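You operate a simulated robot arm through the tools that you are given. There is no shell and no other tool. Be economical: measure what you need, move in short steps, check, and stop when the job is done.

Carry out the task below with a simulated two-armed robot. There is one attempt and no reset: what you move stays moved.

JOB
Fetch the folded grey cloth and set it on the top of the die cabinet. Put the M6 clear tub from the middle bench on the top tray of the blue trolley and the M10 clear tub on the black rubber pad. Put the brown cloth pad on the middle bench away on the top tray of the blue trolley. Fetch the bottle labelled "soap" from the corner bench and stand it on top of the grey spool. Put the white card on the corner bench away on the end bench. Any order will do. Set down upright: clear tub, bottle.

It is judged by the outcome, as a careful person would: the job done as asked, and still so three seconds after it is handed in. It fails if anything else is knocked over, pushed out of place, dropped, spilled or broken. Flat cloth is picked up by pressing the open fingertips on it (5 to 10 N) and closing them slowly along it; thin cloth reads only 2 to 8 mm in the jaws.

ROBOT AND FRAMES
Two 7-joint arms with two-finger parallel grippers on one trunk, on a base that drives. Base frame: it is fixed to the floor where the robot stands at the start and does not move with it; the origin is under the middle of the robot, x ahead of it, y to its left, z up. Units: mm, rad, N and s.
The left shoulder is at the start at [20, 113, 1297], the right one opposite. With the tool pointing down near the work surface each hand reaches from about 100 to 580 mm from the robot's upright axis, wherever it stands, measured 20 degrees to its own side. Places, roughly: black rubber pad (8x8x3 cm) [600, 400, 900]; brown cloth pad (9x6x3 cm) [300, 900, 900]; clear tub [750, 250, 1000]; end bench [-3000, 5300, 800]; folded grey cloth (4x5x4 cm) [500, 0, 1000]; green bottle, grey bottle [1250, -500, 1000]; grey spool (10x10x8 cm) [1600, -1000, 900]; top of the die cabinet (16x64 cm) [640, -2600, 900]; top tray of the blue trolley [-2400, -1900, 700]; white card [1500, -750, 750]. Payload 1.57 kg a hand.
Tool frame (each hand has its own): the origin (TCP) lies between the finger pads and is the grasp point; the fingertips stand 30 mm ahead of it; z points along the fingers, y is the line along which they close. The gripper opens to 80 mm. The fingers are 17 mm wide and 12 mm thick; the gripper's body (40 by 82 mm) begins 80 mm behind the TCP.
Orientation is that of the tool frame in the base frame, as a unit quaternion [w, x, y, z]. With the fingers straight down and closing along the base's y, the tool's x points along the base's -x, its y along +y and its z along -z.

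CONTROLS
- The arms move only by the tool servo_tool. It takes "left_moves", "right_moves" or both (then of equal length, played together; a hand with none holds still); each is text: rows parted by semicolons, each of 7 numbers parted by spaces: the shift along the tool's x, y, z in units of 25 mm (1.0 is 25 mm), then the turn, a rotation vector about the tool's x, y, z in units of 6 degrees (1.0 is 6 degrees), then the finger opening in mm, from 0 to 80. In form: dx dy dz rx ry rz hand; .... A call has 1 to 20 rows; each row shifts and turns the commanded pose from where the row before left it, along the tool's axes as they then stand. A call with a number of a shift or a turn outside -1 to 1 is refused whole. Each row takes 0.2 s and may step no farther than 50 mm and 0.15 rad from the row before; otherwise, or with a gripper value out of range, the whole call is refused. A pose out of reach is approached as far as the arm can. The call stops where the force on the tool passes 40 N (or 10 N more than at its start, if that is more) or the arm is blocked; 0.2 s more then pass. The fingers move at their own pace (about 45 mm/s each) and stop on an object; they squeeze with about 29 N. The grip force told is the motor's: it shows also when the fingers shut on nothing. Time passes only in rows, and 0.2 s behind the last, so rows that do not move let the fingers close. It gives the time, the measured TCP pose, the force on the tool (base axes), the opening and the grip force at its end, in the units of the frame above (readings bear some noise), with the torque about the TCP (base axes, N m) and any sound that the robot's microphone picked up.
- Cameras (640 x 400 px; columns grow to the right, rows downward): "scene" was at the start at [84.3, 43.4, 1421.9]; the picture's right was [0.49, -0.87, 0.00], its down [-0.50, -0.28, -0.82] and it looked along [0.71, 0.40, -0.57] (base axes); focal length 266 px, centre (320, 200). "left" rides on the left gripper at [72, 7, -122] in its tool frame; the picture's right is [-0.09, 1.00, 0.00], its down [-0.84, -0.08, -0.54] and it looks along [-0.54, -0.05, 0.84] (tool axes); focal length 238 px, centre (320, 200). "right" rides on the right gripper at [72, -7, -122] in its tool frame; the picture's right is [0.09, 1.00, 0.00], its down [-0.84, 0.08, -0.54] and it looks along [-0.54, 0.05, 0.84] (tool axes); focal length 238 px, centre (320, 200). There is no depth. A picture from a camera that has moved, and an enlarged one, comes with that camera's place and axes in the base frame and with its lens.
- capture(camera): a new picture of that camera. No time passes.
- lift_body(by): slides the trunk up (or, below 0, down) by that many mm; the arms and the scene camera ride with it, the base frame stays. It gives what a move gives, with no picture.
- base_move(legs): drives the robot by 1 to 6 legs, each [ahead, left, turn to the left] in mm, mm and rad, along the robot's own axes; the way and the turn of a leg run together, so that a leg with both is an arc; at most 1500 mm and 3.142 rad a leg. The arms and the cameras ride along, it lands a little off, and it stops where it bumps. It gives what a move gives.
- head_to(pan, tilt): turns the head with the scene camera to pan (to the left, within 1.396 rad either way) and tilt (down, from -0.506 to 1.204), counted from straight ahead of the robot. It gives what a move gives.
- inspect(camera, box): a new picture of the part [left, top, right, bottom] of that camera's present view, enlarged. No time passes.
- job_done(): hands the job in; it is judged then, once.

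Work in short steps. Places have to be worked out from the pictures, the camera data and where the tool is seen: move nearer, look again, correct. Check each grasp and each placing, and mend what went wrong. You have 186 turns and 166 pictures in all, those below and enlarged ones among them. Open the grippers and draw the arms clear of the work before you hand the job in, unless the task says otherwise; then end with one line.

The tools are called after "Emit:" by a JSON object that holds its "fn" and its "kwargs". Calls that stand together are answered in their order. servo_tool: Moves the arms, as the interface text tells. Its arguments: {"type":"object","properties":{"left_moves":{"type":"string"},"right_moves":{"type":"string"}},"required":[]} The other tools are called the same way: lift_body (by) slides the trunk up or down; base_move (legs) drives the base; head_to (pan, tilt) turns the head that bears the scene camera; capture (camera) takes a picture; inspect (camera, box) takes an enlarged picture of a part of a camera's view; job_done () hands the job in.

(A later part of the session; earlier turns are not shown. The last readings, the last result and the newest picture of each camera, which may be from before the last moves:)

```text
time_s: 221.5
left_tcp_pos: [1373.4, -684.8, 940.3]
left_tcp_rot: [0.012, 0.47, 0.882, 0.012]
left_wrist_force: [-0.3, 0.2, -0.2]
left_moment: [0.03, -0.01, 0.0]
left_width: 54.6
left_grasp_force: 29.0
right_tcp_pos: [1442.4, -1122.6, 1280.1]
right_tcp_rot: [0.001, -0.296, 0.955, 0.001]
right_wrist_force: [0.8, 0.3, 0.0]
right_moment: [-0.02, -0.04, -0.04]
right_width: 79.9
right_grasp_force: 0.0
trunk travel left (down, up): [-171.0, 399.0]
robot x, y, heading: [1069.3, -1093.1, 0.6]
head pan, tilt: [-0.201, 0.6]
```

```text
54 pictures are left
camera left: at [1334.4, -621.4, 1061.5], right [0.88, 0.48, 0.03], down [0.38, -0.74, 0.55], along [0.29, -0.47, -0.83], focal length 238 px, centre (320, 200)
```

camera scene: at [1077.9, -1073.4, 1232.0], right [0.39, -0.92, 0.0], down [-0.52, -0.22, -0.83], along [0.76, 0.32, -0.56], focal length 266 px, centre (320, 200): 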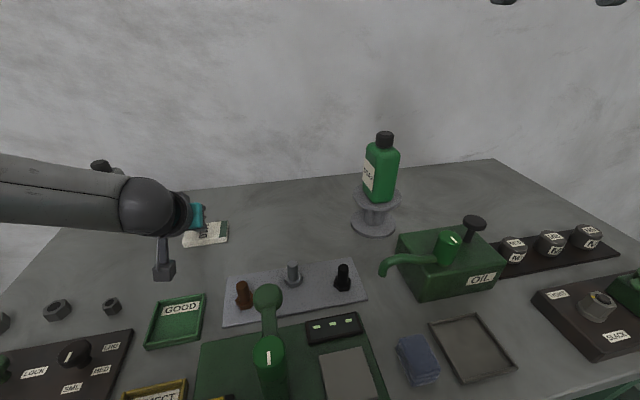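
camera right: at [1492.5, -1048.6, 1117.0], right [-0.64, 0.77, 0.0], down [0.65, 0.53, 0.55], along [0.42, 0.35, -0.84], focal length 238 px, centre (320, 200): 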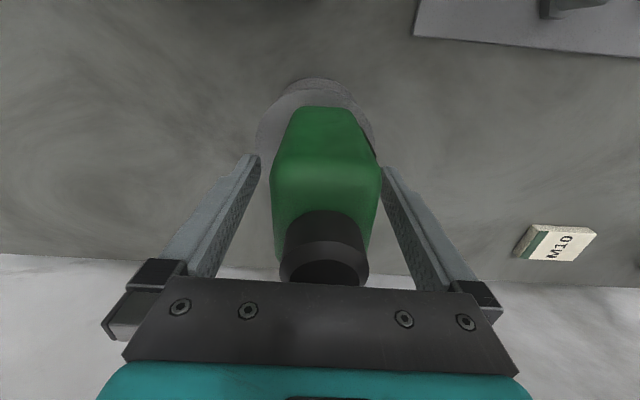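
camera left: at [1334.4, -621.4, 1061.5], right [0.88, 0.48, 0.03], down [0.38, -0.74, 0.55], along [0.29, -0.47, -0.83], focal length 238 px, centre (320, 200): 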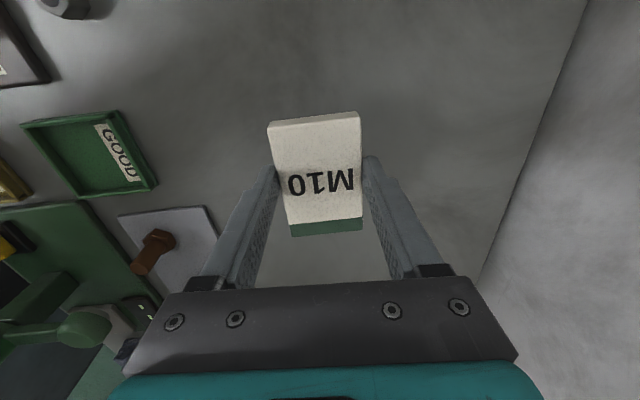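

Card held. Raise, check the bench, then drive back and left to the middle bench for the cloth.

Emit:
{"fn": "lift_body", "kwargs": {"by": 200}}

Emit:
{"fn": "capture", "kwargs": {"camera": "scene"}}

Emit:
{"fn": "base_move", "kwargs": {"legs": [[-300, 0, 0], [0, 1354, 0]]}}

Emit:
{"fn": "head_to", "kwargs": {"pan": -0.2, "tilt": 0.7}}

Emit:
{"fn": "capture", "kwargs": {"camera": "scene"}}

```text
time_s: 223.7
left_tcp_pos: [1373.4, -683.6, 1139.8]
left_tcp_rot: [0.013, 0.47, 0.882, 0.012]
left_wrist_force: [-0.5, 0.3, -0.7]
left_moment: [0.02, 0.01, 0.0]
left_width: 54.3
left_grasp_force: 28.6
right_tcp_pos: [1443.0, -1122.8, 1480.7]
right_tcp_rot: [0.001, -0.295, 0.955, 0.001]
right_wrist_force: [-0.9, -0.5, 0.3]
right_moment: [0.02, -0.01, -0.04]
right_width: 80.0
right_grasp_force: 0.0
trunk travel left (down, up): [-371.0, 199.0]
robot x, y, heading: [1070.9, -1097.5, 0.6]
head pan, tilt: [-0.201, 0.6]
```

```text
53 pictures are left
camera scene: at [1154.0, -1056.1, 1443.7], right [0.39, -0.92, 0.0], down [-0.52, -0.22, -0.83], along [0.76, 0.32, -0.56], focal length 266 px, centre (320, 200)
```

scene: 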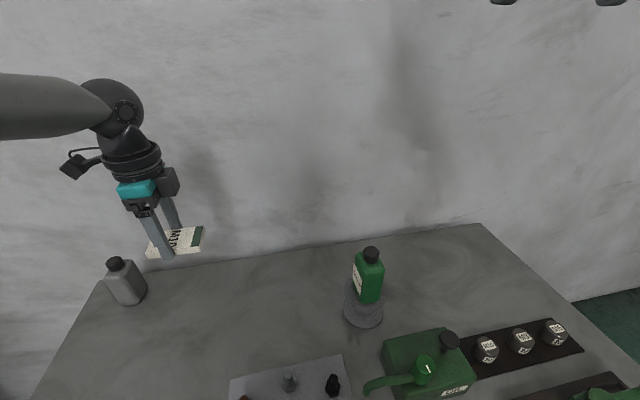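

```text
time_s: 232.1
left_tcp_pos: [355.3, 269.8, 1140.5]
left_tcp_rot: [0.013, 0.468, 0.883, 0.011]
left_wrist_force: [0.2, -0.4, -0.8]
left_moment: [0.02, 0.0, 0.02]
left_width: 53.9
left_grasp_force: 29.0
right_tcp_pos: [425.0, -168.9, 1480.4]
right_tcp_rot: [0.001, -0.296, 0.955, 0.002]
right_wrist_force: [-0.6, -0.3, 0.0]
right_moment: [0.02, 0.01, 0.02]
right_width: 80.1
right_grasp_force: 0.0
trunk travel left (down, up): [-371.0, 199.0]
robot x, y, heading: [49.4, -141.0, 0.6]
head pan, tilt: [-0.201, 0.6]
```

```text
time_s: 232.8
left_tcp_pos: [354.3, 269.5, 1141.2]
left_tcp_rot: [0.013, 0.469, 0.883, 0.011]
left_wrist_force: [0.3, -0.4, 0.1]
left_moment: [0.0, 0.0, -0.01]
left_width: 54.0
left_grasp_force: 29.2
right_tcp_pos: [425.5, -169.1, 1479.8]
right_tcp_rot: [0.001, -0.296, 0.955, 0.001]
right_wrist_force: [-0.6, -0.1, -0.1]
right_moment: [0.03, 0.04, 0.02]
right_width: 80.0
right_grasp_force: 0.1
trunk travel left (down, up): [-371.0, 199.0]
robot x, y, heading: [48.6, -142.6, 0.598]
head pan, tilt: [-0.201, 0.7]
```

```text
52 pictures are left
camera scene: at [132.9, -104.9, 1435.2], right [0.39, -0.92, 0.0], down [-0.59, -0.25, -0.77], along [0.7, 0.3, -0.64], focal length 266 px, centre (320, 200)
```

scene: 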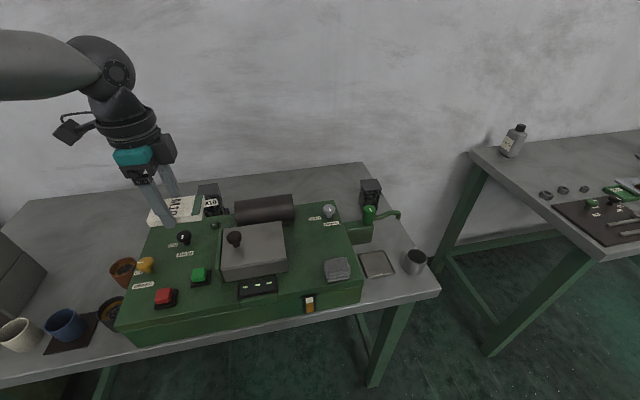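

Cloth at about (441,-10). Bring the right hand above it at z≈1080.

Emit:
{"fn": "servo_tool", "kwargs": {"right_moves": "-.51 .615 1 0 0 0 80;-.51 .615 1 0 0 0 80;-.51 .615 1 0 0 0 80;-.51 .615 1 0 0 0 80;-.51 .615 1 0 0 0 80;-.51 .615 1 0 0 0 80;-.51 .615 1 0 0 0 80;-.51 .615 1 0 0 0 80;0 0 1 0 0 0 80;0 0 1 0 0 0 80;0 0 1 0 0 0 80;0 0 1 0 0 0 80;0 0 1 0 0 0 80;0 0 1 0 0 0 80;0 0 1 0 0 0 80;0 0 1 0 0 0 80;0 0 0 0 0 0 80"}}

Emit:
{"fn": "capture", "kwargs": {"camera": "right"}}

```text
time_s: 236.4
left_tcp_pos: [353.7, 269.2, 1140.1]
left_tcp_rot: [0.013, 0.469, 0.883, 0.012]
left_wrist_force: [-0.3, 1.0, -0.8]
left_moment: [-0.02, -0.03, 0.01]
left_width: 54.2
left_grasp_force: 29.3
right_tcp_pos: [440.1, -7.4, 1080.5]
right_tcp_rot: [0.002, -0.296, 0.955, 0.002]
right_wrist_force: [0.3, -0.8, 0.4]
right_moment: [-0.01, 0.02, -0.02]
right_width: 80.2
right_grasp_force: 0.1
trunk travel left (down, up): [-371.0, 199.0]
robot x, y, heading: [51.5, -141.1, 0.597]
head pan, tilt: [-0.201, 0.7]
```

```text
51 pictures are left
camera right: at [384.6, -53.9, 1201.3], right [-0.64, 0.77, 0.0], down [0.65, 0.54, 0.54], along [0.42, 0.35, -0.84], focal length 238 px, centre (320, 200)
```

right: 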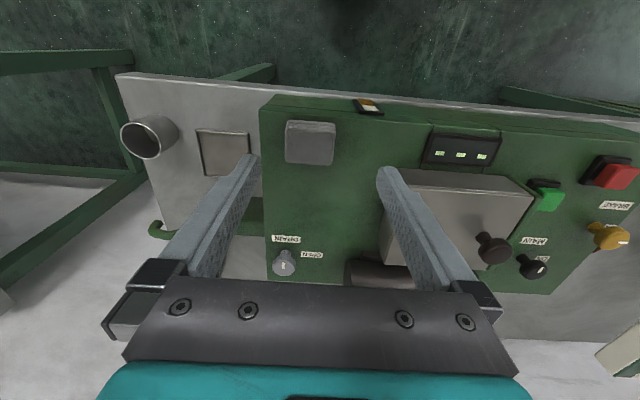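

Correct by (5 ahead, 10 right) and descend to TCP 975.

Emit:
{"fn": "servo_tool", "kwargs": {"right_moves": "-.2 -.4 .4 0 0 0 80;0 0 1 0 0 0 80;0 0 1 0 0 0 80;0 0 1 0 0 0 80;0 0 .8 0 0 0 80;0 0 0 0 0 0 80"}}

Emit:
{"fn": "capture", "kwargs": {"camera": "right"}}

```text
time_s: 237.8
left_tcp_pos: [352.9, 267.5, 1141.9]
left_tcp_rot: [0.015, 0.47, 0.882, 0.012]
left_wrist_force: [-0.5, -0.7, -0.4]
left_moment: [0.04, 0.0, 0.01]
left_width: 54.4
left_grasp_force: 29.4
right_tcp_pos: [449.0, -15.0, 980.3]
right_tcp_rot: [0.004, -0.295, 0.955, 0.003]
right_wrist_force: [-1.0, -4.3, 31.3]
right_moment: [-1.43, -0.53, -0.18]
right_width: 79.7
right_grasp_force: 0.0
trunk travel left (down, up): [-371.0, 199.0]
robot x, y, heading: [43.8, -144.9, 0.598]
head pan, tilt: [-0.201, 0.7]
```

```text
50 pictures are left
camera right: at [391.8, -61.3, 1101.1], right [-0.64, 0.77, 0.0], down [0.64, 0.53, 0.55], along [0.42, 0.35, -0.83], focal length 238 px, centre (320, 200)
```

right: 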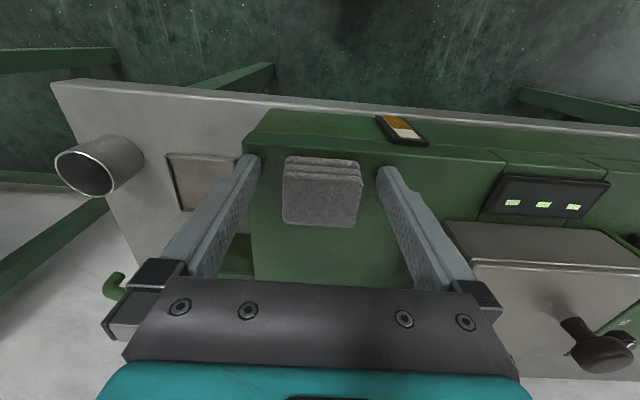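

The fingertips touched the machine top (z≈950). Ease up 3 mm and close slowly on the cloth.

Emit:
{"fn": "servo_tool", "kwargs": {"right_moves": "0 0 -.2 0 0 0 80;0 0 0 0 0 0 65;0 0 0 0 0 0 55;0 0 0 0 0 0 45;0 0 0 0 0 0 38;0 0 0 0 0 0 32;0 0 0 0 0 0 26;0 0 0 0 0 0 20;0 0 0 0 0 0 20;0 0 0 0 0 0 20"}}

Emit:
{"fn": "capture", "kwargs": {"camera": "right"}}

```text
time_s: 240.0
left_tcp_pos: [355.5, 269.0, 1140.4]
left_tcp_rot: [0.013, 0.469, 0.883, 0.011]
left_wrist_force: [0.4, 0.3, -0.2]
left_moment: [-0.03, 0.0, -0.01]
left_width: 54.2
left_grasp_force: 28.4
right_tcp_pos: [450.1, -12.1, 982.2]
right_tcp_rot: [0.001, -0.297, 0.955, 0.001]
right_wrist_force: [0.5, -0.6, 0.8]
right_moment: [0.01, 0.0, 0.01]
right_width: 49.0
right_grasp_force: 28.3
trunk travel left (down, up): [-371.0, 199.0]
robot x, y, heading: [47.6, -144.7, 0.605]
head pan, tilt: [-0.201, 0.7]
```

```text
49 pictures are left
camera right: at [393.5, -60.0, 1102.7], right [-0.64, 0.77, 0.0], down [0.65, 0.54, 0.54], along [0.42, 0.35, -0.84], focal length 238 px, centre (320, 200)
```

right: 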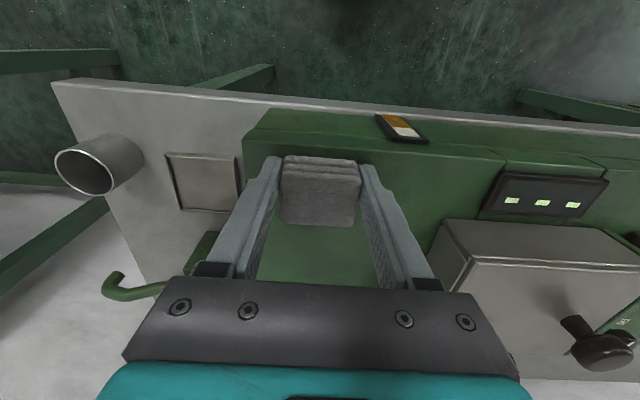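

Gripped at 49 mm. Lift and check.

Emit:
{"fn": "servo_tool", "kwargs": {"right_moves": "0 0 -.5 0 0 0 20;0 0 -1 0 0 0 20;0 0 -1 0 0 0 20;0 0 -1 0 0 0 20;0 0 -1 0 0 0 20;0 0 -1 0 0 0 20;0 0 -1 0 0 0 20;0 0 -1 0 0 0 20"}}

Emit:
{"fn": "capture", "kwargs": {"camera": "right"}}

```text
time_s: 241.8
left_tcp_pos: [353.3, 270.3, 1140.3]
left_tcp_rot: [0.014, 0.468, 0.883, 0.011]
left_wrist_force: [0.2, -0.6, -1.4]
left_moment: [-0.03, 0.02, 0.0]
left_width: 54.3
left_grasp_force: 29.1
right_tcp_pos: [451.3, -12.3, 1168.5]
right_tcp_rot: [0.0, -0.297, 0.955, 0.001]
right_wrist_force: [-0.4, -0.9, 0.9]
right_moment: [0.01, -0.01, -0.02]
right_width: 49.1
right_grasp_force: 28.8
trunk travel left (down, up): [-371.0, 199.0]
robot x, y, heading: [49.8, -140.8, 0.603]
head pan, tilt: [-0.201, 0.7]
```

```text
48 pictures are left
camera right: at [395.3, -58.7, 1288.9], right [-0.64, 0.77, 0.0], down [0.65, 0.54, 0.54], along [0.42, 0.35, -0.84], focal length 238 px, centre (320, 200)
```

right: 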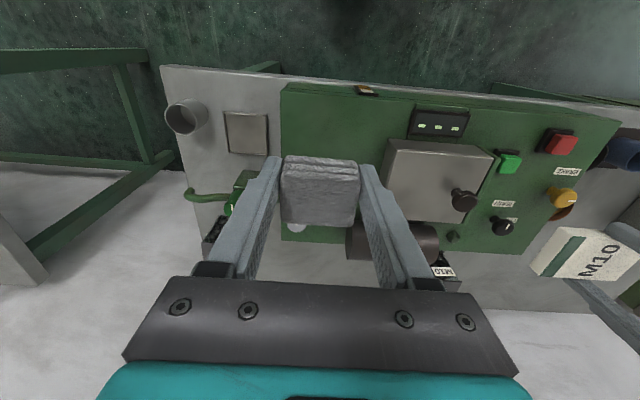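

Cloth held. Back off, turn toward the die cabinet and drive halfway, then look.

Emit:
{"fn": "base_move", "kwargs": {"legs": [[-350, 0, 0], [0, 0, -1.494], [900, -370, 0]]}}

Emit:
{"fn": "head_to", "kwargs": {"pan": 0, "tilt": 0.45}}

Emit:
{"fn": "capture", "kwargs": {"camera": "scene"}}

```text
time_s: 252.5
left_tcp_pos: [462.3, -1577.6, 1140.6]
left_tcp_rot: [0.018, 0.948, 0.319, 0.001]
left_wrist_force: [-0.5, -0.6, -0.3]
left_moment: [-0.02, 0.0, -0.03]
left_width: 54.0
left_grasp_force: 28.6
right_tcp_pos: [186.3, -1689.4, 1167.4]
right_tcp_rot: [0.002, 0.443, 0.897, 0.001]
right_wrist_force: [-0.2, -0.3, -0.6]
right_moment: [0.0, 0.02, 0.04]
right_width: 49.2
right_grasp_force: 28.9
trunk travel left (down, up): [-371.0, 199.0]
robot x, y, heading: [33.8, -1290.8, -0.918]
head pan, tilt: [-0.201, 0.7]
```

```text
time_s: 253.3
left_tcp_pos: [462.4, -1577.2, 1140.4]
left_tcp_rot: [0.018, 0.948, 0.318, -0.001]
left_wrist_force: [0.2, -0.1, -0.9]
left_moment: [0.02, 0.0, -0.02]
left_width: 54.3
left_grasp_force: 29.2
right_tcp_pos: [186.5, -1687.9, 1167.1]
right_tcp_rot: [0.002, 0.443, 0.897, 0.0]
right_wrist_force: [-0.4, -0.3, -0.1]
right_moment: [0.0, -0.01, -0.02]
right_width: 49.1
right_grasp_force: 29.1
trunk travel left (down, up): [-371.0, 199.0]
robot x, y, heading: [29.3, -1294.7, -0.919]
head pan, tilt: [0.0, 0.45]
```

```text
47 pictures are left
camera scene: at [93.7, -1374.4, 1457.3], right [-0.79, -0.61, 0.0], down [-0.27, 0.35, -0.9], along [0.55, -0.71, -0.44], focal length 266 px, centre (320, 200)
```

scene: 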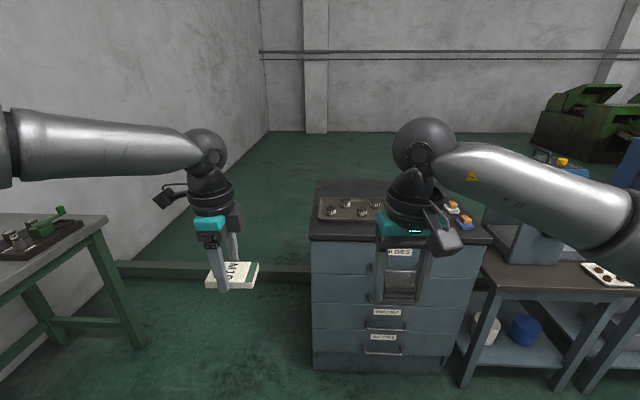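

Cabinet front edge runs (617,-1989)–(99,-2389), top ≈900. Move closer to see its top.

Emit:
{"fn": "base_move", "kwargs": {"legs": [[380, -160, 0]]}}

Emit:
{"fn": "head_to", "kwargs": {"pan": 0, "tilt": 0.7}}

Emit:
{"fn": "capture", "kwargs": {"camera": "scene"}}

Emit:
{"fn": "capture", "kwargs": {"camera": "right"}}

```text
time_s: 255.9
left_tcp_pos: [571.7, -1984.0, 1140.1]
left_tcp_rot: [0.017, 0.947, 0.322, -0.001]
left_wrist_force: [0.3, 0.5, -1.1]
left_moment: [0.05, 0.0, 0.01]
left_width: 54.2
left_grasp_force: 29.1
right_tcp_pos: [297.4, -2097.6, 1166.3]
right_tcp_rot: [0.001, 0.438, 0.899, 0.001]
right_wrist_force: [0.4, -0.2, -0.7]
right_moment: [0.02, 0.01, 0.02]
right_width: 49.5
right_grasp_force: 29.4
trunk travel left (down, up): [-371.0, 199.0]
robot x, y, heading: [141.7, -1702.3, -0.909]
head pan, tilt: [0.0, 0.45]
```

```text
time_s: 256.6
left_tcp_pos: [573.3, -1983.2, 1140.5]
left_tcp_rot: [0.018, 0.947, 0.322, -0.001]
left_wrist_force: [0.1, 0.3, 0.0]
left_moment: [-0.02, 0.0, 0.02]
left_width: 54.1
left_grasp_force: 29.0
right_tcp_pos: [297.0, -2097.7, 1166.8]
right_tcp_rot: [0.002, 0.438, 0.899, -0.001]
right_wrist_force: [-0.4, 1.5, -0.2]
right_moment: [-0.01, 0.0, 0.03]
right_width: 49.0
right_grasp_force: 28.7
trunk travel left (down, up): [-371.0, 199.0]
robot x, y, heading: [140.6, -1701.1, -0.904]
head pan, tilt: [0.0, 0.7]
```

```text
46 pictures are left
camera scene: at [197.4, -1777.9, 1435.2], right [-0.79, -0.62, 0.0], down [-0.4, 0.51, -0.77], along [0.47, -0.6, -0.64], focal length 266 px, centre (320, 200)
```

scene: 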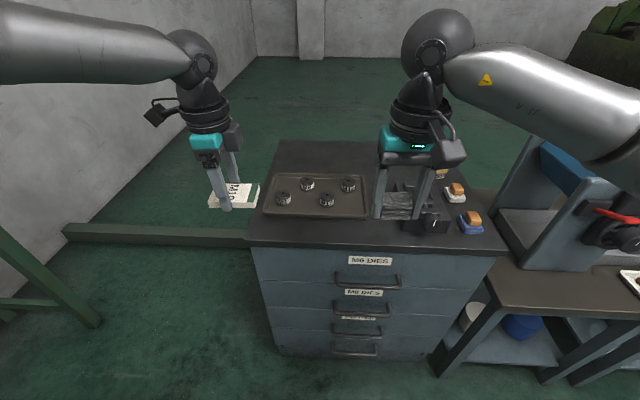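

```text
45 pictures are left
camera right: at [247.3, -2044.3, 1288.6], right [0.73, 0.69, 0.0], down [0.57, -0.61, 0.54], along [0.37, -0.4, -0.84], focal length 238 px, centre (320, 200)
```

right: 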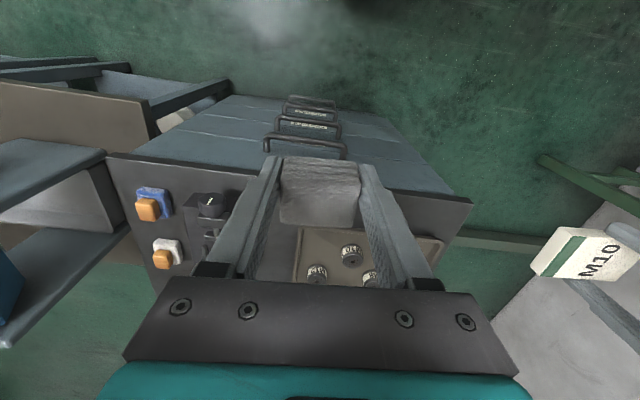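

The front strip (≈94 mm deep) before the tray is free. Move ahead 200 and left 60, then look down again.

Emit:
{"fn": "base_move", "kwargs": {"legs": [[200, 60, 0]]}}

Emit:
{"fn": "servo_tool", "kwargs": {"right_moves": "0 0 1 0 0 0 20;0 0 1 0 0 0 20;0 0 1 0 0 0 20;0 0 1 0 0 0 20;0 0 0 0 0 0 20"}}

Emit:
{"fn": "capture", "kwargs": {"camera": "scene"}}

Emit:
{"fn": "capture", "kwargs": {"camera": "right"}}

```text
time_s: 258.3
left_tcp_pos: [745.4, -2109.7, 1140.2]
left_tcp_rot: [0.018, 0.946, 0.323, -0.001]
left_wrist_force: [0.6, 0.4, -0.8]
left_moment: [-0.02, 0.05, -0.02]
left_width: 54.1
left_grasp_force: 29.1
right_tcp_pos: [469.7, -2223.0, 1166.7]
right_tcp_rot: [0.001, 0.439, 0.899, 0.001]
right_wrist_force: [-0.3, 0.6, -0.2]
right_moment: [0.0, 0.02, 0.0]
right_width: 49.0
right_grasp_force: 28.8
trunk travel left (down, up): [-371.0, 199.0]
robot x, y, heading: [312.9, -1828.9, -0.91]
head pan, tilt: [0.0, 0.7]
```

```text
time_s: 259.5
left_tcp_pos: [743.8, -2108.3, 1140.2]
left_tcp_rot: [0.018, 0.947, 0.322, -0.001]
left_wrist_force: [-0.9, -0.1, 0.0]
left_moment: [-0.01, 0.04, -0.02]
left_width: 54.2
left_grasp_force: 28.9
right_tcp_pos: [469.0, -2222.4, 1067.3]
right_tcp_rot: [0.003, 0.439, 0.899, 0.0]
right_wrist_force: [-0.1, -0.3, -0.5]
right_moment: [0.01, -0.01, -0.01]
right_width: 49.1
right_grasp_force: 29.4
trunk travel left (down, up): [-371.0, 199.0]
robot x, y, heading: [315.0, -1828.4, -0.906]
head pan, tilt: [0.0, 0.7]
```

```text
44 pictures are left
camera scene: at [368.9, -1903.5, 1435.1], right [-0.79, -0.62, 0.0], down [-0.4, 0.51, -0.76], along [0.47, -0.6, -0.64], focal length 266 px, centre (320, 200)
```

scene: 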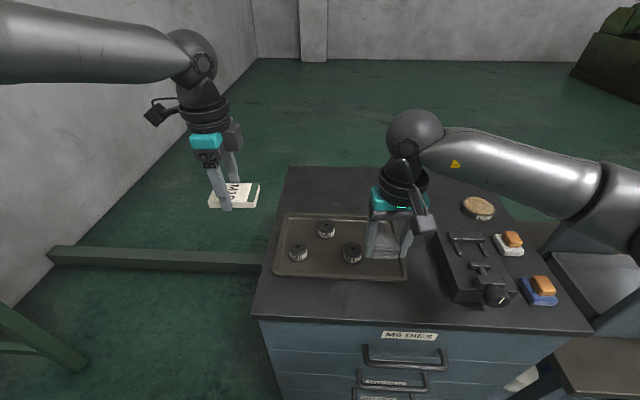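

```text
43 pictures are left
camera right: at [418.8, -2170.9, 1188.4], right [0.73, 0.69, 0.0], down [0.57, -0.61, 0.54], along [0.37, -0.4, -0.84], focal length 238 px, centre (320, 200)
```

right: 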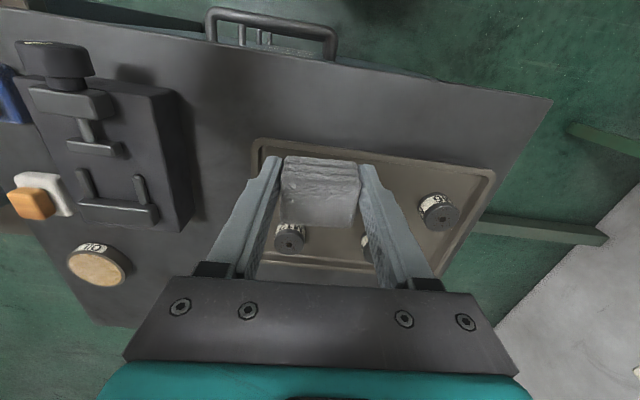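

The strip's middle is ~14 mm nearer than the hand. Correct and descend.

Emit:
{"fn": "servo_tool", "kwargs": {"right_moves": ".28 0 .5 0 0 0 20;.28 0 .5 0 0 0 20;0 0 1 0 0 0 20;0 0 1 0 0 0 20;0 0 1 0 0 0 20;0 0 0 0 0 0 20"}}

Emit:
{"fn": "capture", "kwargs": {"camera": "right"}}

Emit:
{"fn": "inspect", "kwargs": {"camera": "scene", "box": [280, 200, 480, 340]}}

```text
time_s: 260.9
left_tcp_pos: [743.9, -2108.8, 1140.8]
left_tcp_rot: [0.018, 0.947, 0.322, -0.001]
left_wrist_force: [-0.6, -0.7, -0.2]
left_moment: [0.01, -0.02, 0.0]
left_width: 54.2
left_grasp_force: 29.2
right_tcp_pos: [460.0, -2211.8, 965.1]
right_tcp_rot: [0.002, 0.438, 0.899, 0.0]
right_wrist_force: [-1.0, -0.2, -1.0]
right_moment: [0.02, 0.04, 0.03]
right_width: 49.1
right_grasp_force: 28.8
trunk travel left (down, up): [-371.0, 199.0]
robot x, y, heading: [313.9, -1834.2, -0.91]
head pan, tilt: [0.0, 0.7]
```

```text
42 pictures are left
camera right: at [408.6, -2158.1, 1087.3], right [0.73, 0.69, 0.0], down [0.57, -0.61, 0.54], along [0.37, -0.4, -0.84], focal length 238 px, centre (320, 200)
```

right: 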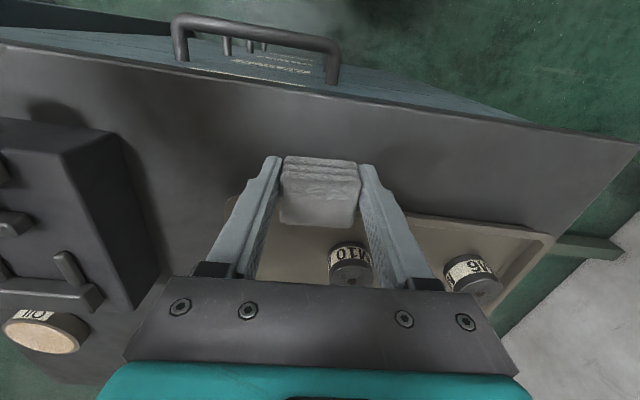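

```text
2.86 times, centred on (380, 270) of scene
camera zoom: at [368.8, -1903.5, 1435.1], right [-0.79, -0.62, 0.0], down [-0.4, 0.51, -0.76], along [0.47, -0.6, -0.64], focal length 760 px, centre (149, 0)
```

zoom: 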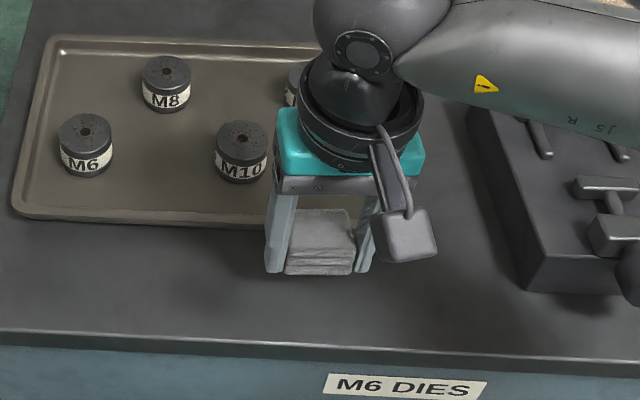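

Right over the strip. Lower gently to contact.

Emit:
{"fn": "servo_tool", "kwargs": {"right_moves": "0 0 .5 0 0 0 20;0 0 .4 0 0 0 20;0 0 0 0 0 0 20"}}

Emit:
{"fn": "servo_tool", "kwargs": {"right_moves": "0 0 .25 0 0 0 20;0 0 0 0 0 0 20"}}

```text
time_s: 261.7
left_tcp_pos: [744.0, -2108.1, 1140.3]
left_tcp_rot: [0.018, 0.946, 0.322, -0.001]
left_wrist_force: [-0.3, -0.2, -0.7]
left_moment: [-0.05, 0.02, 0.0]
left_width: 54.4
left_grasp_force: 28.4
right_tcp_pos: [459.8, -2211.4, 943.1]
right_tcp_rot: [0.001, 0.438, 0.899, 0.0]
right_wrist_force: [0.2, -0.6, -0.6]
right_moment: [-0.01, -0.03, -0.03]
right_width: 48.9
right_grasp_force: 29.4
trunk travel left (down, up): [-371.0, 199.0]
robot x, y, heading: [311.6, -1826.1, -0.908]
head pan, tilt: [0.0, 0.7]
```

```text
time_s: 262.3
left_tcp_pos: [743.8, -2110.0, 1141.4]
left_tcp_rot: [0.017, 0.946, 0.323, 0.0]
left_wrist_force: [0.5, -1.0, -0.4]
left_moment: [0.03, 0.0, 0.03]
left_width: 54.2
left_grasp_force: 28.7
right_tcp_pos: [459.7, -2211.7, 937.7]
right_tcp_rot: [0.002, 0.438, 0.899, 0.0]
right_wrist_force: [0.2, -0.2, -0.6]
right_moment: [0.01, 0.01, 0.04]
right_width: 49.0
right_grasp_force: 29.2
trunk travel left (down, up): [-371.0, 199.0]
robot x, y, heading: [313.9, -1827.0, -0.907]
head pan, tilt: [0.0, 0.7]
```

Emit:
{"fn": "servo_tool", "kwargs": {"right_moves": "0 0 .3 0 0 0 20;0 0 .1 0 0 0 20;0 0 0 0 0 0 20"}}

Emit:
{"fn": "servo_tool", "kwargs": {"right_moves": "0 0 .3 0 0 0 20;0 0 0 0 0 0 20"}}

Emit:
{"fn": "inspect", "kwargs": {"camera": "scene", "box": [280, 200, 480, 340]}}

```text
time_s: 263.1
left_tcp_pos: [744.2, -2107.4, 1141.6]
left_tcp_rot: [0.018, 0.947, 0.322, 0.0]
left_wrist_force: [-0.5, 0.3, -0.2]
left_moment: [0.0, 0.0, 0.01]
left_width: 54.2
left_grasp_force: 29.5
right_tcp_pos: [459.4, -2210.9, 929.6]
right_tcp_rot: [0.002, 0.439, 0.899, 0.0]
right_wrist_force: [-4.1, -0.2, 15.9]
right_moment: [-0.06, 0.42, -0.03]
right_width: 49.1
right_grasp_force: 29.3
trunk travel left (down, up): [-371.0, 199.0]
robot x, y, heading: [311.0, -1828.1, -0.906]
head pan, tilt: [0.0, 0.7]
```

```text
time_s: 263.5
left_tcp_pos: [743.6, -2108.4, 1139.8]
left_tcp_rot: [0.018, 0.946, 0.323, -0.001]
left_wrist_force: [0.1, 0.0, 0.1]
left_moment: [0.0, 0.01, -0.03]
left_width: 54.0
left_grasp_force: 29.2
right_tcp_pos: [461.2, -2212.6, 930.7]
right_tcp_rot: [0.004, 0.439, 0.898, 0.0]
right_wrist_force: [-4.7, 3.9, 14.7]
right_moment: [0.02, 0.53, -0.2]
right_width: 49.0
right_grasp_force: 29.0
trunk travel left (down, up): [-371.0, 199.0]
robot x, y, heading: [313.6, -1831.5, -0.905]
head pan, tilt: [0.0, 0.7]
stopped in row 1 (right hand): the force on the tool passed its limit at 47 N (the readings are from after the stop); the commanded pose is now the measured one
```

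```text
2.86 times, centred on (380, 270) of scene
camera zoom: at [368.2, -1902.8, 1435.2], right [-0.79, -0.62, 0.0], down [-0.4, 0.51, -0.77], along [0.47, -0.6, -0.64], focal length 760 px, centre (149, 0)
```

zoom: 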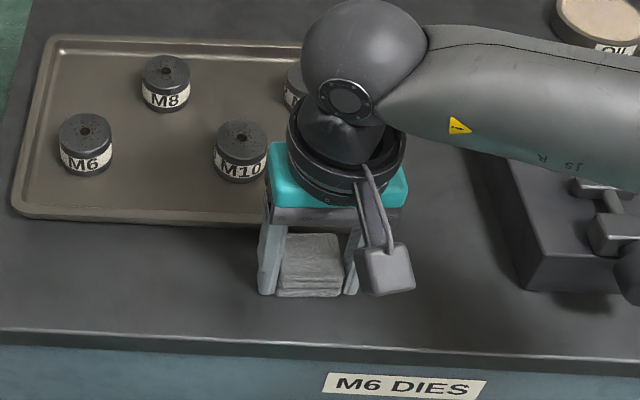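

Cloth is on the top. Open and rise.

Emit:
{"fn": "servo_tool", "kwargs": {"right_moves": "0 0 -.06 0 0 0 20;0 0 0 0 0 0 55;0 0 0 0 0 0 65;0 0 0 0 0 0 75;0 0 0 0 0 0 75;0 0 -.5 0 0 0 75;0 0 -1 0 0 0 75;0 0 -1 0 0 0 75;0 0 -1 0 0 0 75;0 0 -1 0 0 0 75;0 0 -1 0 0 0 75;0 0 -1 0 0 0 75;0 0 -1 0 0 0 75;0 0 -1 0 0 0 75"}}

Emit:
{"fn": "capture", "kwargs": {"camera": "scene"}}

```text
time_s: 266.5
left_tcp_pos: [743.3, -2108.7, 1139.9]
left_tcp_rot: [0.018, 0.946, 0.323, -0.001]
left_wrist_force: [1.0, -0.7, -0.8]
left_moment: [-0.02, -0.02, 0.04]
left_width: 54.0
left_grasp_force: 29.3
right_tcp_pos: [460.5, -2210.9, 1143.0]
right_tcp_rot: [0.003, 0.438, 0.899, -0.002]
right_wrist_force: [-0.2, 0.3, 0.2]
right_moment: [-0.03, 0.01, 0.04]
right_width: 74.8
right_grasp_force: 0.1
trunk travel left (down, up): [-371.0, 199.0]
robot x, y, heading: [312.7, -1828.4, -0.903]
head pan, tilt: [0.0, 0.7]
```

```text
39 pictures are left
camera scene: at [368.8, -1903.4, 1435.1], right [-0.79, -0.62, 0.0], down [-0.4, 0.51, -0.77], along [0.47, -0.6, -0.64], focal length 266 px, centre (320, 200)
```

scene: 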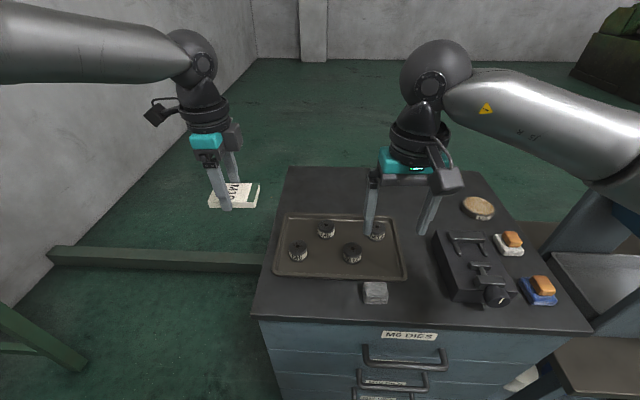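

Cloth placed. Now back off, turn along the bench line, and drive toward the end bench, looking on the way.

Emit:
{"fn": "base_move", "kwargs": {"legs": [[-500, 0, 0], [0, 0, 1.54], [0, 0, 1.54], [0, -500, 0], [1400, 0, 0]]}}

Emit:
{"fn": "head_to", "kwargs": {"pan": 0, "tilt": 0.25}}

Emit:
{"fn": "capture", "kwargs": {"camera": "scene"}}

```text
time_s: 286.2
left_tcp_pos: [-928.3, 230.7, 1140.6]
left_tcp_rot: [-0.001, -0.336, 0.942, 0.017]
left_wrist_force: [0.0, 0.8, -1.1]
left_moment: [-0.02, 0.01, -0.01]
left_width: 54.2
left_grasp_force: 28.9
right_tcp_pos: [-646.9, 343.5, 1142.8]
right_tcp_rot: [-0.001, 0.905, -0.425, -0.003]
right_wrist_force: [-0.1, -0.2, -0.5]
right_moment: [0.03, -0.03, 0.0]
right_width: 75.0
right_grasp_force: 0.1
trunk travel left (down, up): [-371.0, 199.0]
robot x, y, heading: [-487.8, -40.3, 2.262]
head pan, tilt: [0.0, 0.7]
```

```text
time_s: 287.1
left_tcp_pos: [-927.7, 231.7, 1140.0]
left_tcp_rot: [0.001, -0.337, 0.941, 0.018]
left_wrist_force: [-0.5, -0.3, -1.2]
left_moment: [0.0, -0.01, 0.01]
left_width: 54.3
left_grasp_force: 29.3
right_tcp_pos: [-645.8, 343.6, 1143.0]
right_tcp_rot: [0.0, 0.905, -0.425, -0.003]
right_wrist_force: [1.0, -0.4, -0.1]
right_moment: [-0.01, 0.0, 0.03]
right_width: 74.9
right_grasp_force: 0.1
trunk travel left (down, up): [-371.0, 199.0]
robot x, y, heading: [-487.8, -34.1, 2.266]
head pan, tilt: [0.0, 0.25]
```

```text
38 pictures are left
camera scene: at [-556.0, 44.2, 1475.9], right [0.77, 0.64, 0.0], down [0.16, -0.19, -0.97], along [-0.62, 0.75, -0.25], focal length 266 px, centre (320, 200)
```

scene: 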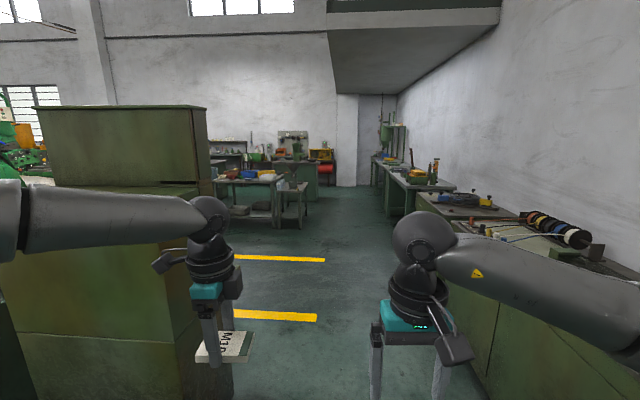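

The corridor runs straight between cabinets and wall benches; end bench is ahead on the right. Align and drive 4.2 m.

Emit:
{"fn": "base_move", "kwargs": {"legs": [[0, 0, -0.094], [1400, 0, 0], [1400, 0, 0], [1300, 0, 0]]}}

Emit:
{"fn": "head_to", "kwargs": {"pan": -0.4, "tilt": 0.35}}

Emit:
{"fn": "capture", "kwargs": {"camera": "scene"}}

```text
time_s: 307.1
left_tcp_pos: [-3107.0, 3674.4, 1140.9]
left_tcp_rot: [0.001, -0.286, 0.958, 0.018]
left_wrist_force: [1.9, -0.3, -0.9]
left_moment: [-0.04, -0.01, -0.03]
left_width: 54.1
left_grasp_force: 29.1
right_tcp_pos: [-2816.2, 3757.0, 1141.2]
right_tcp_rot: [-0.001, 0.882, -0.472, -0.003]
right_wrist_force: [0.0, 0.0, -0.3]
right_moment: [0.02, 0.02, 0.0]
right_width: 75.1
right_grasp_force: 0.1
trunk travel left (down, up): [-371.0, 199.0]
robot x, y, heading: [-2695.7, 3366.5, 2.157]
head pan, tilt: [0.0, 0.25]
```

```text
time_s: 307.9
left_tcp_pos: [-3105.0, 3673.7, 1140.7]
left_tcp_rot: [0.002, -0.287, 0.958, 0.018]
left_wrist_force: [0.7, 0.1, 0.0]
left_moment: [-0.01, 0.01, 0.02]
left_width: 53.8
left_grasp_force: 29.3
right_tcp_pos: [-2815.1, 3757.4, 1143.3]
right_tcp_rot: [-0.001, 0.882, -0.471, -0.004]
right_wrist_force: [-0.2, -0.1, 0.3]
right_moment: [-0.03, 0.0, 0.01]
right_width: 75.2
right_grasp_force: 0.0
trunk travel left (down, up): [-371.0, 199.0]
robot x, y, heading: [-2696.7, 3365.6, 2.159]
head pan, tilt: [-0.4, 0.351]
```

```text
37 pictures are left
camera scene: at [-2721.9, 3463.3, 1466.5], right [0.98, 0.19, 0.0], down [0.06, -0.34, -0.94], along [-0.18, 0.92, -0.34], focal length 266 px, centre (320, 200)
```

scene: 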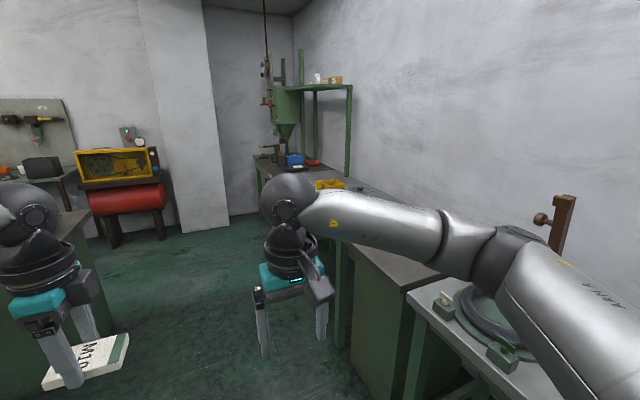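

Drive on 1000 mm and look to the right-front at the bench.

Emit:
{"fn": "base_move", "kwargs": {"legs": [[1000, 0, 0]]}}

Emit:
{"fn": "head_to", "kwargs": {"pan": -0.9, "tilt": 0.5}}

Emit:
{"fn": "capture", "kwargs": {"camera": "scene"}}

```text
time_s: 313.0
left_tcp_pos: [-3639.6, 4477.7, 1141.2]
left_tcp_rot: [0.002, -0.286, 0.958, 0.018]
left_wrist_force: [0.5, -0.3, -0.3]
left_moment: [-0.02, 0.0, 0.0]
left_width: 54.0
left_grasp_force: 28.8
right_tcp_pos: [-3348.8, 4559.6, 1142.2]
right_tcp_rot: [-0.001, 0.882, -0.472, -0.004]
right_wrist_force: [-0.4, 0.3, -0.8]
right_moment: [-0.05, 0.0, 0.0]
right_width: 75.0
right_grasp_force: 0.1
trunk travel left (down, up): [-371.0, 199.0]
robot x, y, heading: [-3229.7, 4163.2, 2.159]
head pan, tilt: [-0.4, 0.351]
```

```text
time_s: 313.9
left_tcp_pos: [-3638.7, 4478.8, 1139.7]
left_tcp_rot: [0.001, -0.285, 0.958, 0.017]
left_wrist_force: [0.6, -0.8, -1.2]
left_moment: [-0.04, -0.01, 0.02]
left_width: 54.1
left_grasp_force: 29.0
right_tcp_pos: [-3348.6, 4559.5, 1143.1]
right_tcp_rot: [-0.002, 0.882, -0.472, -0.003]
right_wrist_force: [-1.1, 0.1, 0.7]
right_moment: [-0.02, -0.01, -0.01]
right_width: 74.9
right_grasp_force: 0.0
trunk travel left (down, up): [-371.0, 199.0]
robot x, y, heading: [-3230.0, 4168.2, 2.153]
head pan, tilt: [-0.901, 0.499]
```

```text
36 pictures are left
camera scene: at [-3210.3, 4260.9, 1452.9], right [0.95, -0.31, 0.0], down [-0.15, -0.46, -0.88], along [0.27, 0.84, -0.48], focal length 266 px, centre (320, 200)
```

scene: 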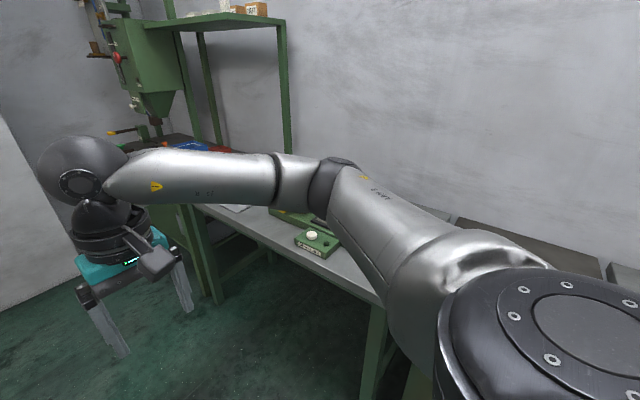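

The light-grey end bench spans lateral 5519–6521 with its front edge ~620 mm to my right. Go 500 on, turn right to face it.

Emit:
{"fn": "base_move", "kwargs": {"legs": [[500, 0, 0], [0, 0, -1.555], [150, 0, 0]]}}

Emit:
{"fn": "head_to", "kwargs": {"pan": 0.15, "tilt": 0.6}}

Emit:
{"fn": "capture", "kwargs": {"camera": "scene"}}

Emit:
{"fn": "capture", "kwargs": {"camera": "right"}}

```text
time_s: 321.7
left_tcp_pos: [-3081.2, 5096.7, 1141.1]
left_tcp_rot: [0.013, 0.471, 0.882, 0.011]
left_wrist_force: [-0.4, -0.2, -1.5]
left_moment: [0.0, 0.0, 0.0]
left_width: 54.3
left_grasp_force: 28.9
right_tcp_pos: [-2995.8, 4807.5, 1142.4]
right_tcp_rot: [0.002, -0.293, 0.956, 0.001]
right_wrist_force: [1.3, -0.4, -0.2]
right_moment: [-0.03, 0.03, 0.0]
right_width: 75.0
right_grasp_force: 0.1
trunk travel left (down, up): [-371.0, 199.0]
robot x, y, heading: [-3391.8, 4682.7, 0.594]
head pan, tilt: [-0.901, 0.499]
```

```text
time_s: 323.0
left_tcp_pos: [-3081.1, 5097.4, 1140.5]
left_tcp_rot: [0.012, 0.472, 0.882, 0.012]
left_wrist_force: [0.3, 0.5, -0.4]
left_moment: [0.0, 0.01, 0.0]
left_width: 54.1
left_grasp_force: 28.9
right_tcp_pos: [-2996.2, 4806.3, 1142.5]
right_tcp_rot: [0.003, -0.293, 0.956, 0.002]
right_wrist_force: [0.5, 0.2, 0.7]
right_moment: [0.01, 0.0, 0.01]
right_width: 75.0
right_grasp_force: 0.0
trunk travel left (down, up): [-371.0, 199.0]
robot x, y, heading: [-3390.3, 4681.2, 0.597]
head pan, tilt: [0.15, 0.6]
```

```text
35 pictures are left
camera scene: at [-3318.6, 4750.5, 1443.8], right [0.68, -0.74, 0.0], down [-0.42, -0.38, -0.83], along [0.61, 0.56, -0.56], focal length 266 px, centre (320, 200)
```

scene: 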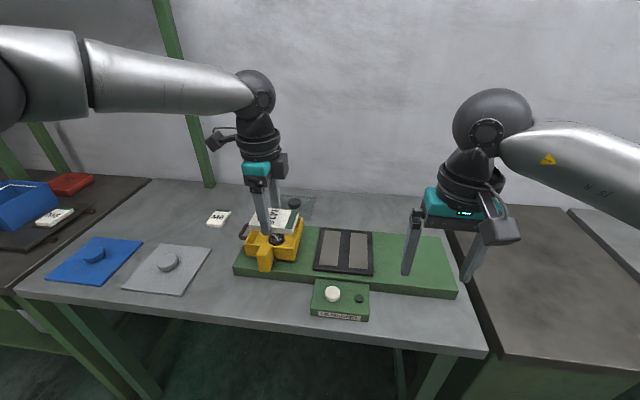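

```text
34 pictures are left
camera right: at [-3053.7, 4760.0, 1264.3], right [-0.63, 0.77, 0.0], down [0.65, 0.53, 0.55], along [0.42, 0.35, -0.84], focal length 238 px, centre (320, 200)
```

right: 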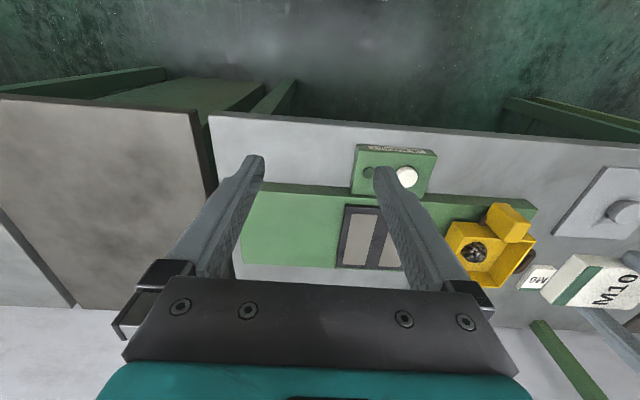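

The end bench is before me; the free front strip between the grey plate and the green base suits the card. Shift base left 150 and look through the left camera.

Emit:
{"fn": "base_move", "kwargs": {"legs": [[0, 150, 0]]}}

Emit:
{"fn": "capture", "kwargs": {"camera": "left"}}

Emit:
{"fn": "capture", "kwargs": {"camera": "scene"}}

```text
time_s: 324.4
left_tcp_pos: [-3166.1, 5222.7, 1140.1]
left_tcp_rot: [0.014, 0.472, 0.881, 0.012]
left_wrist_force: [0.2, 0.3, -1.5]
left_moment: [0.01, 0.02, -0.01]
left_width: 54.2
left_grasp_force: 29.2
right_tcp_pos: [-3083.3, 4933.0, 1143.0]
right_tcp_rot: [0.003, -0.294, 0.956, 0.001]
right_wrist_force: [-0.1, 0.3, 0.9]
right_moment: [-0.02, 0.0, 0.02]
right_width: 74.8
right_grasp_force: 0.1
trunk travel left (down, up): [-371.0, 199.0]
robot x, y, heading: [-3473.2, 4809.2, 0.599]
head pan, tilt: [0.15, 0.6]
```

```text
33 pictures are left
camera left: at [-3205.6, 5285.5, 1261.6], right [0.88, 0.48, 0.04], down [0.38, -0.74, 0.55], along [0.29, -0.47, -0.83], focal length 238 px, centre (320, 200)
```

left: 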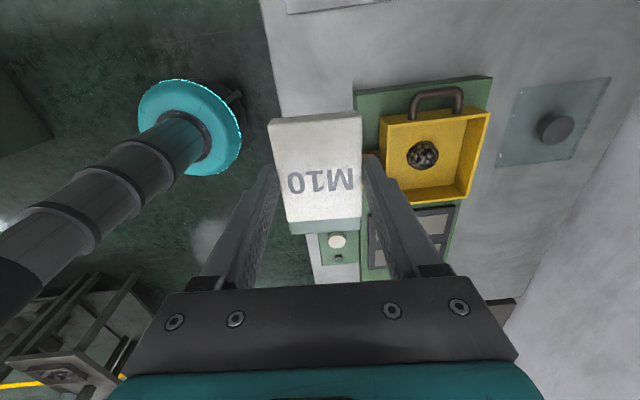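

```text
32 pictures are left
camera scene: at [-3404.9, 4877.9, 1443.7], right [0.68, -0.74, 0.0], down [-0.42, -0.38, -0.82], along [0.61, 0.56, -0.57], focal length 266 px, centre (320, 200)
```

scene: 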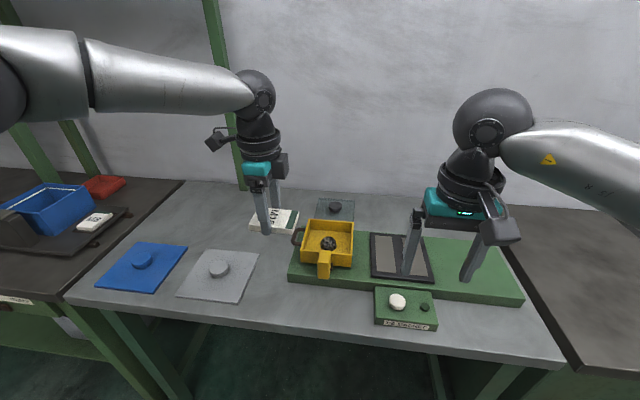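

The left spot between grey plate and green base is free (~140 mm). Shift 70 left, raise the right hand, then lower the trunk.

Emit:
{"fn": "servo_tool", "kwargs": {"right_moves": "0 0 -1 0 0 0 75;0 0 -1 0 0 0 75;0 0 -1 0 0 0 75;0 0 -1 0 0 0 75;0 0 -1 0 0 0 75;0 0 -1 0 0 0 75;0 0 -1 0 0 0 75;0 0 -1 0 0 0 75;.5 0 -1 0 0 0 75;.5 0 -1 0 0 0 75"}}

Emit:
{"fn": "base_move", "kwargs": {"legs": [[0, 70, 0]]}}

Emit:
{"fn": "lift_body", "kwargs": {"by": -170}}

Emit:
{"fn": "capture", "kwargs": {"camera": "left"}}

Emit:
{"fn": "capture", "kwargs": {"camera": "scene"}}

```text
time_s: 326.6
left_tcp_pos: [-3166.1, 5222.4, 1141.1]
left_tcp_rot: [0.014, 0.473, 0.881, 0.012]
left_wrist_force: [0.4, -0.4, -0.2]
left_moment: [0.02, 0.0, -0.03]
left_width: 54.2
left_grasp_force: 29.3
right_tcp_pos: [-3104.7, 4916.7, 1392.8]
right_tcp_rot: [0.003, -0.293, 0.956, 0.001]
right_wrist_force: [-0.1, -0.5, 0.8]
right_moment: [0.01, 0.0, -0.02]
right_width: 74.9
right_grasp_force: 0.0
trunk travel left (down, up): [-371.0, 199.0]
robot x, y, heading: [-3476.4, 4807.1, 0.599]
head pan, tilt: [0.15, 0.6]
```

```text
time_s: 327.6
left_tcp_pos: [-3205.9, 5281.5, 1140.7]
left_tcp_rot: [0.014, 0.472, 0.882, 0.012]
left_wrist_force: [0.5, -0.2, -2.0]
left_moment: [-0.01, 0.0, -0.01]
left_width: 54.1
left_grasp_force: 28.6
right_tcp_pos: [-3144.7, 4976.8, 1393.1]
right_tcp_rot: [0.003, -0.292, 0.956, 0.002]
right_wrist_force: [0.3, 0.7, 0.3]
right_moment: [0.0, -0.04, -0.01]
right_width: 75.0
right_grasp_force: 0.1
trunk travel left (down, up): [-371.0, 199.0]
robot x, y, heading: [-3513.4, 4870.4, 0.592]
head pan, tilt: [0.15, 0.6]
```

```text
time_s: 329.5
left_tcp_pos: [-3205.0, 5280.6, 971.4]
left_tcp_rot: [0.015, 0.472, 0.881, 0.012]
left_wrist_force: [0.1, 0.1, 0.3]
left_moment: [-0.02, -0.02, 0.0]
left_width: 54.1
left_grasp_force: 29.3
right_tcp_pos: [-3143.3, 4975.9, 1224.1]
right_tcp_rot: [0.003, -0.293, 0.956, 0.001]
right_wrist_force: [-0.1, 0.0, 0.4]
right_moment: [-0.01, -0.02, -0.01]
right_width: 74.8
right_grasp_force: 0.2
trunk travel left (down, up): [-201.0, 369.0]
robot x, y, heading: [-3514.7, 4866.5, 0.591]
head pan, tilt: [0.15, 0.6]
```

```text
31 pictures are left
camera left: at [-3244.4, 5343.0, 1092.0], right [0.88, 0.47, 0.04], down [0.38, -0.74, 0.55], along [0.29, -0.47, -0.83], focal length 238 px, centre (320, 200)
```

left: 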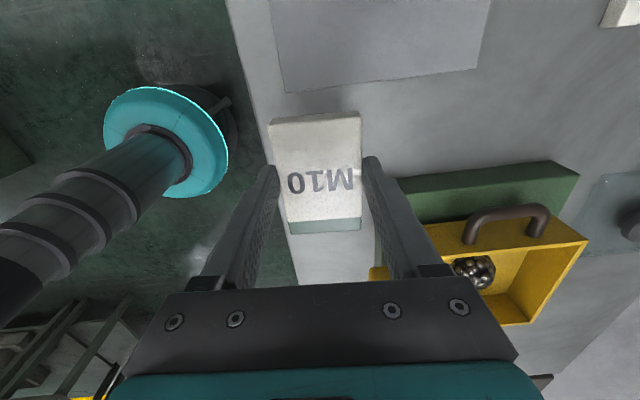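

```text
30 pictures are left
camera scene: at [-3443.9, 4935.6, 1273.9], right [0.68, -0.74, 0.0], down [-0.42, -0.38, -0.83], along [0.61, 0.56, -0.56], focal length 266 px, centre (320, 200)
```

scene: 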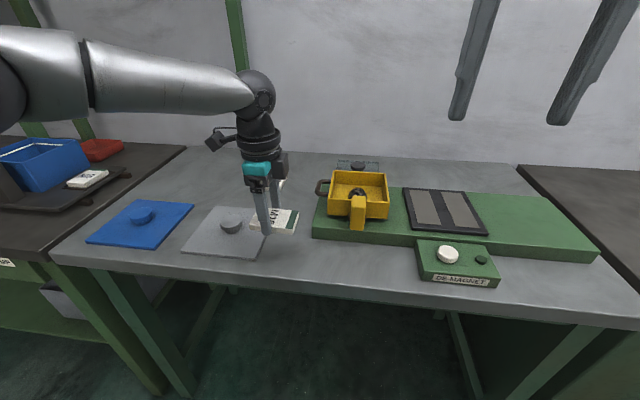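

Shift 15 mm right away from the plate, then lower to contact.

Emit:
{"fn": "base_move", "kwargs": {"legs": [[0, -15, 0]]}}

Emit:
{"fn": "lift_body", "kwargs": {"by": -75}}

Emit:
{"fn": "capture", "kwargs": {"camera": "left"}}

```text
time_s: 330.3
left_tcp_pos: [-3197.0, 5267.2, 970.5]
left_tcp_rot: [0.015, 0.472, 0.881, 0.012]
left_wrist_force: [0.4, -1.1, -1.3]
left_moment: [0.02, 0.04, 0.0]
left_width: 54.2
left_grasp_force: 29.0
right_tcp_pos: [-3134.8, 4963.2, 1223.5]
right_tcp_rot: [0.003, -0.293, 0.956, 0.002]
right_wrist_force: [0.0, 0.2, -0.2]
right_moment: [0.0, 0.01, 0.01]
right_width: 74.9
right_grasp_force: 0.1
trunk travel left (down, up): [-201.0, 369.0]
robot x, y, heading: [-3508.1, 4857.9, 0.588]
head pan, tilt: [0.15, 0.6]
```

```text
time_s: 331.4
left_tcp_pos: [-3197.6, 5268.9, 896.7]
left_tcp_rot: [0.015, 0.472, 0.881, 0.012]
left_wrist_force: [-0.1, 0.5, -0.8]
left_moment: [-0.02, -0.03, 0.0]
left_width: 54.0
left_grasp_force: 28.7
right_tcp_pos: [-3135.6, 4963.1, 1147.4]
right_tcp_rot: [0.003, -0.292, 0.956, 0.002]
right_wrist_force: [0.4, 0.1, 0.1]
right_moment: [-0.01, 0.01, -0.05]
right_width: 75.0
right_grasp_force: 0.2
trunk travel left (down, up): [-126.0, 444.0]
robot x, y, heading: [-3508.9, 4856.9, 0.592]
head pan, tilt: [0.15, 0.6]
```

```text
29 pictures are left
camera left: at [-3236.1, 5330.7, 1017.0], right [0.88, 0.47, 0.04], down [0.38, -0.74, 0.55], along [0.29, -0.47, -0.83], focal length 238 px, centre (320, 200)
```

left: 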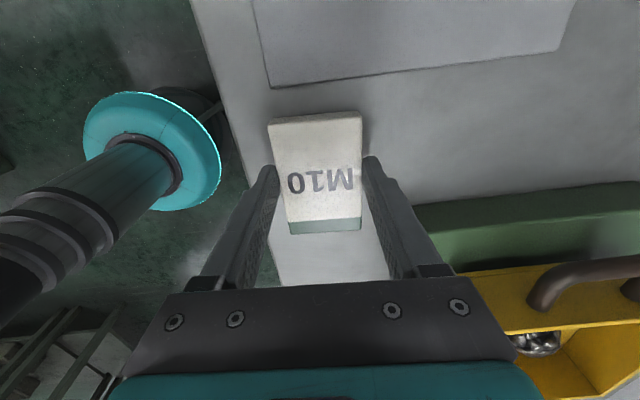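

Emit:
{"fn": "lift_body", "kwargs": {"by": -10}}

Emit:
{"fn": "lift_body", "kwargs": {"by": -5}}

```text
time_s: 332.0
left_tcp_pos: [-3196.9, 5267.3, 884.5]
left_tcp_rot: [0.014, 0.472, 0.882, 0.012]
left_wrist_force: [0.6, 0.9, -0.3]
left_moment: [0.02, 0.01, 0.01]
left_width: 54.1
left_grasp_force: 29.1
right_tcp_pos: [-3134.9, 4963.6, 1139.0]
right_tcp_rot: [0.002, -0.292, 0.957, 0.001]
right_wrist_force: [-0.2, -0.4, 0.5]
right_moment: [0.01, -0.01, 0.01]
right_width: 75.0
right_grasp_force: 0.0
trunk travel left (down, up): [-116.0, 454.0]
robot x, y, heading: [-3503.3, 4859.0, 0.59]
head pan, tilt: [0.15, 0.6]
```

```text
time_s: 332.6
left_tcp_pos: [-3198.3, 5269.2, 883.6]
left_tcp_rot: [0.015, 0.472, 0.881, 0.013]
left_wrist_force: [-2.8, 1.3, 11.6]
left_moment: [-0.41, 0.16, -0.05]
left_width: 54.1
left_grasp_force: 29.0
right_tcp_pos: [-3136.2, 4963.0, 1132.9]
right_tcp_rot: [0.003, -0.293, 0.956, 0.002]
right_wrist_force: [-1.0, 0.6, 0.2]
right_moment: [0.0, -0.03, 0.0]
right_width: 75.2
right_grasp_force: 0.0
trunk travel left (down, up): [-111.0, 459.0]
robot x, y, heading: [-3505.9, 4855.6, 0.592]
head pan, tilt: [0.15, 0.6]
```

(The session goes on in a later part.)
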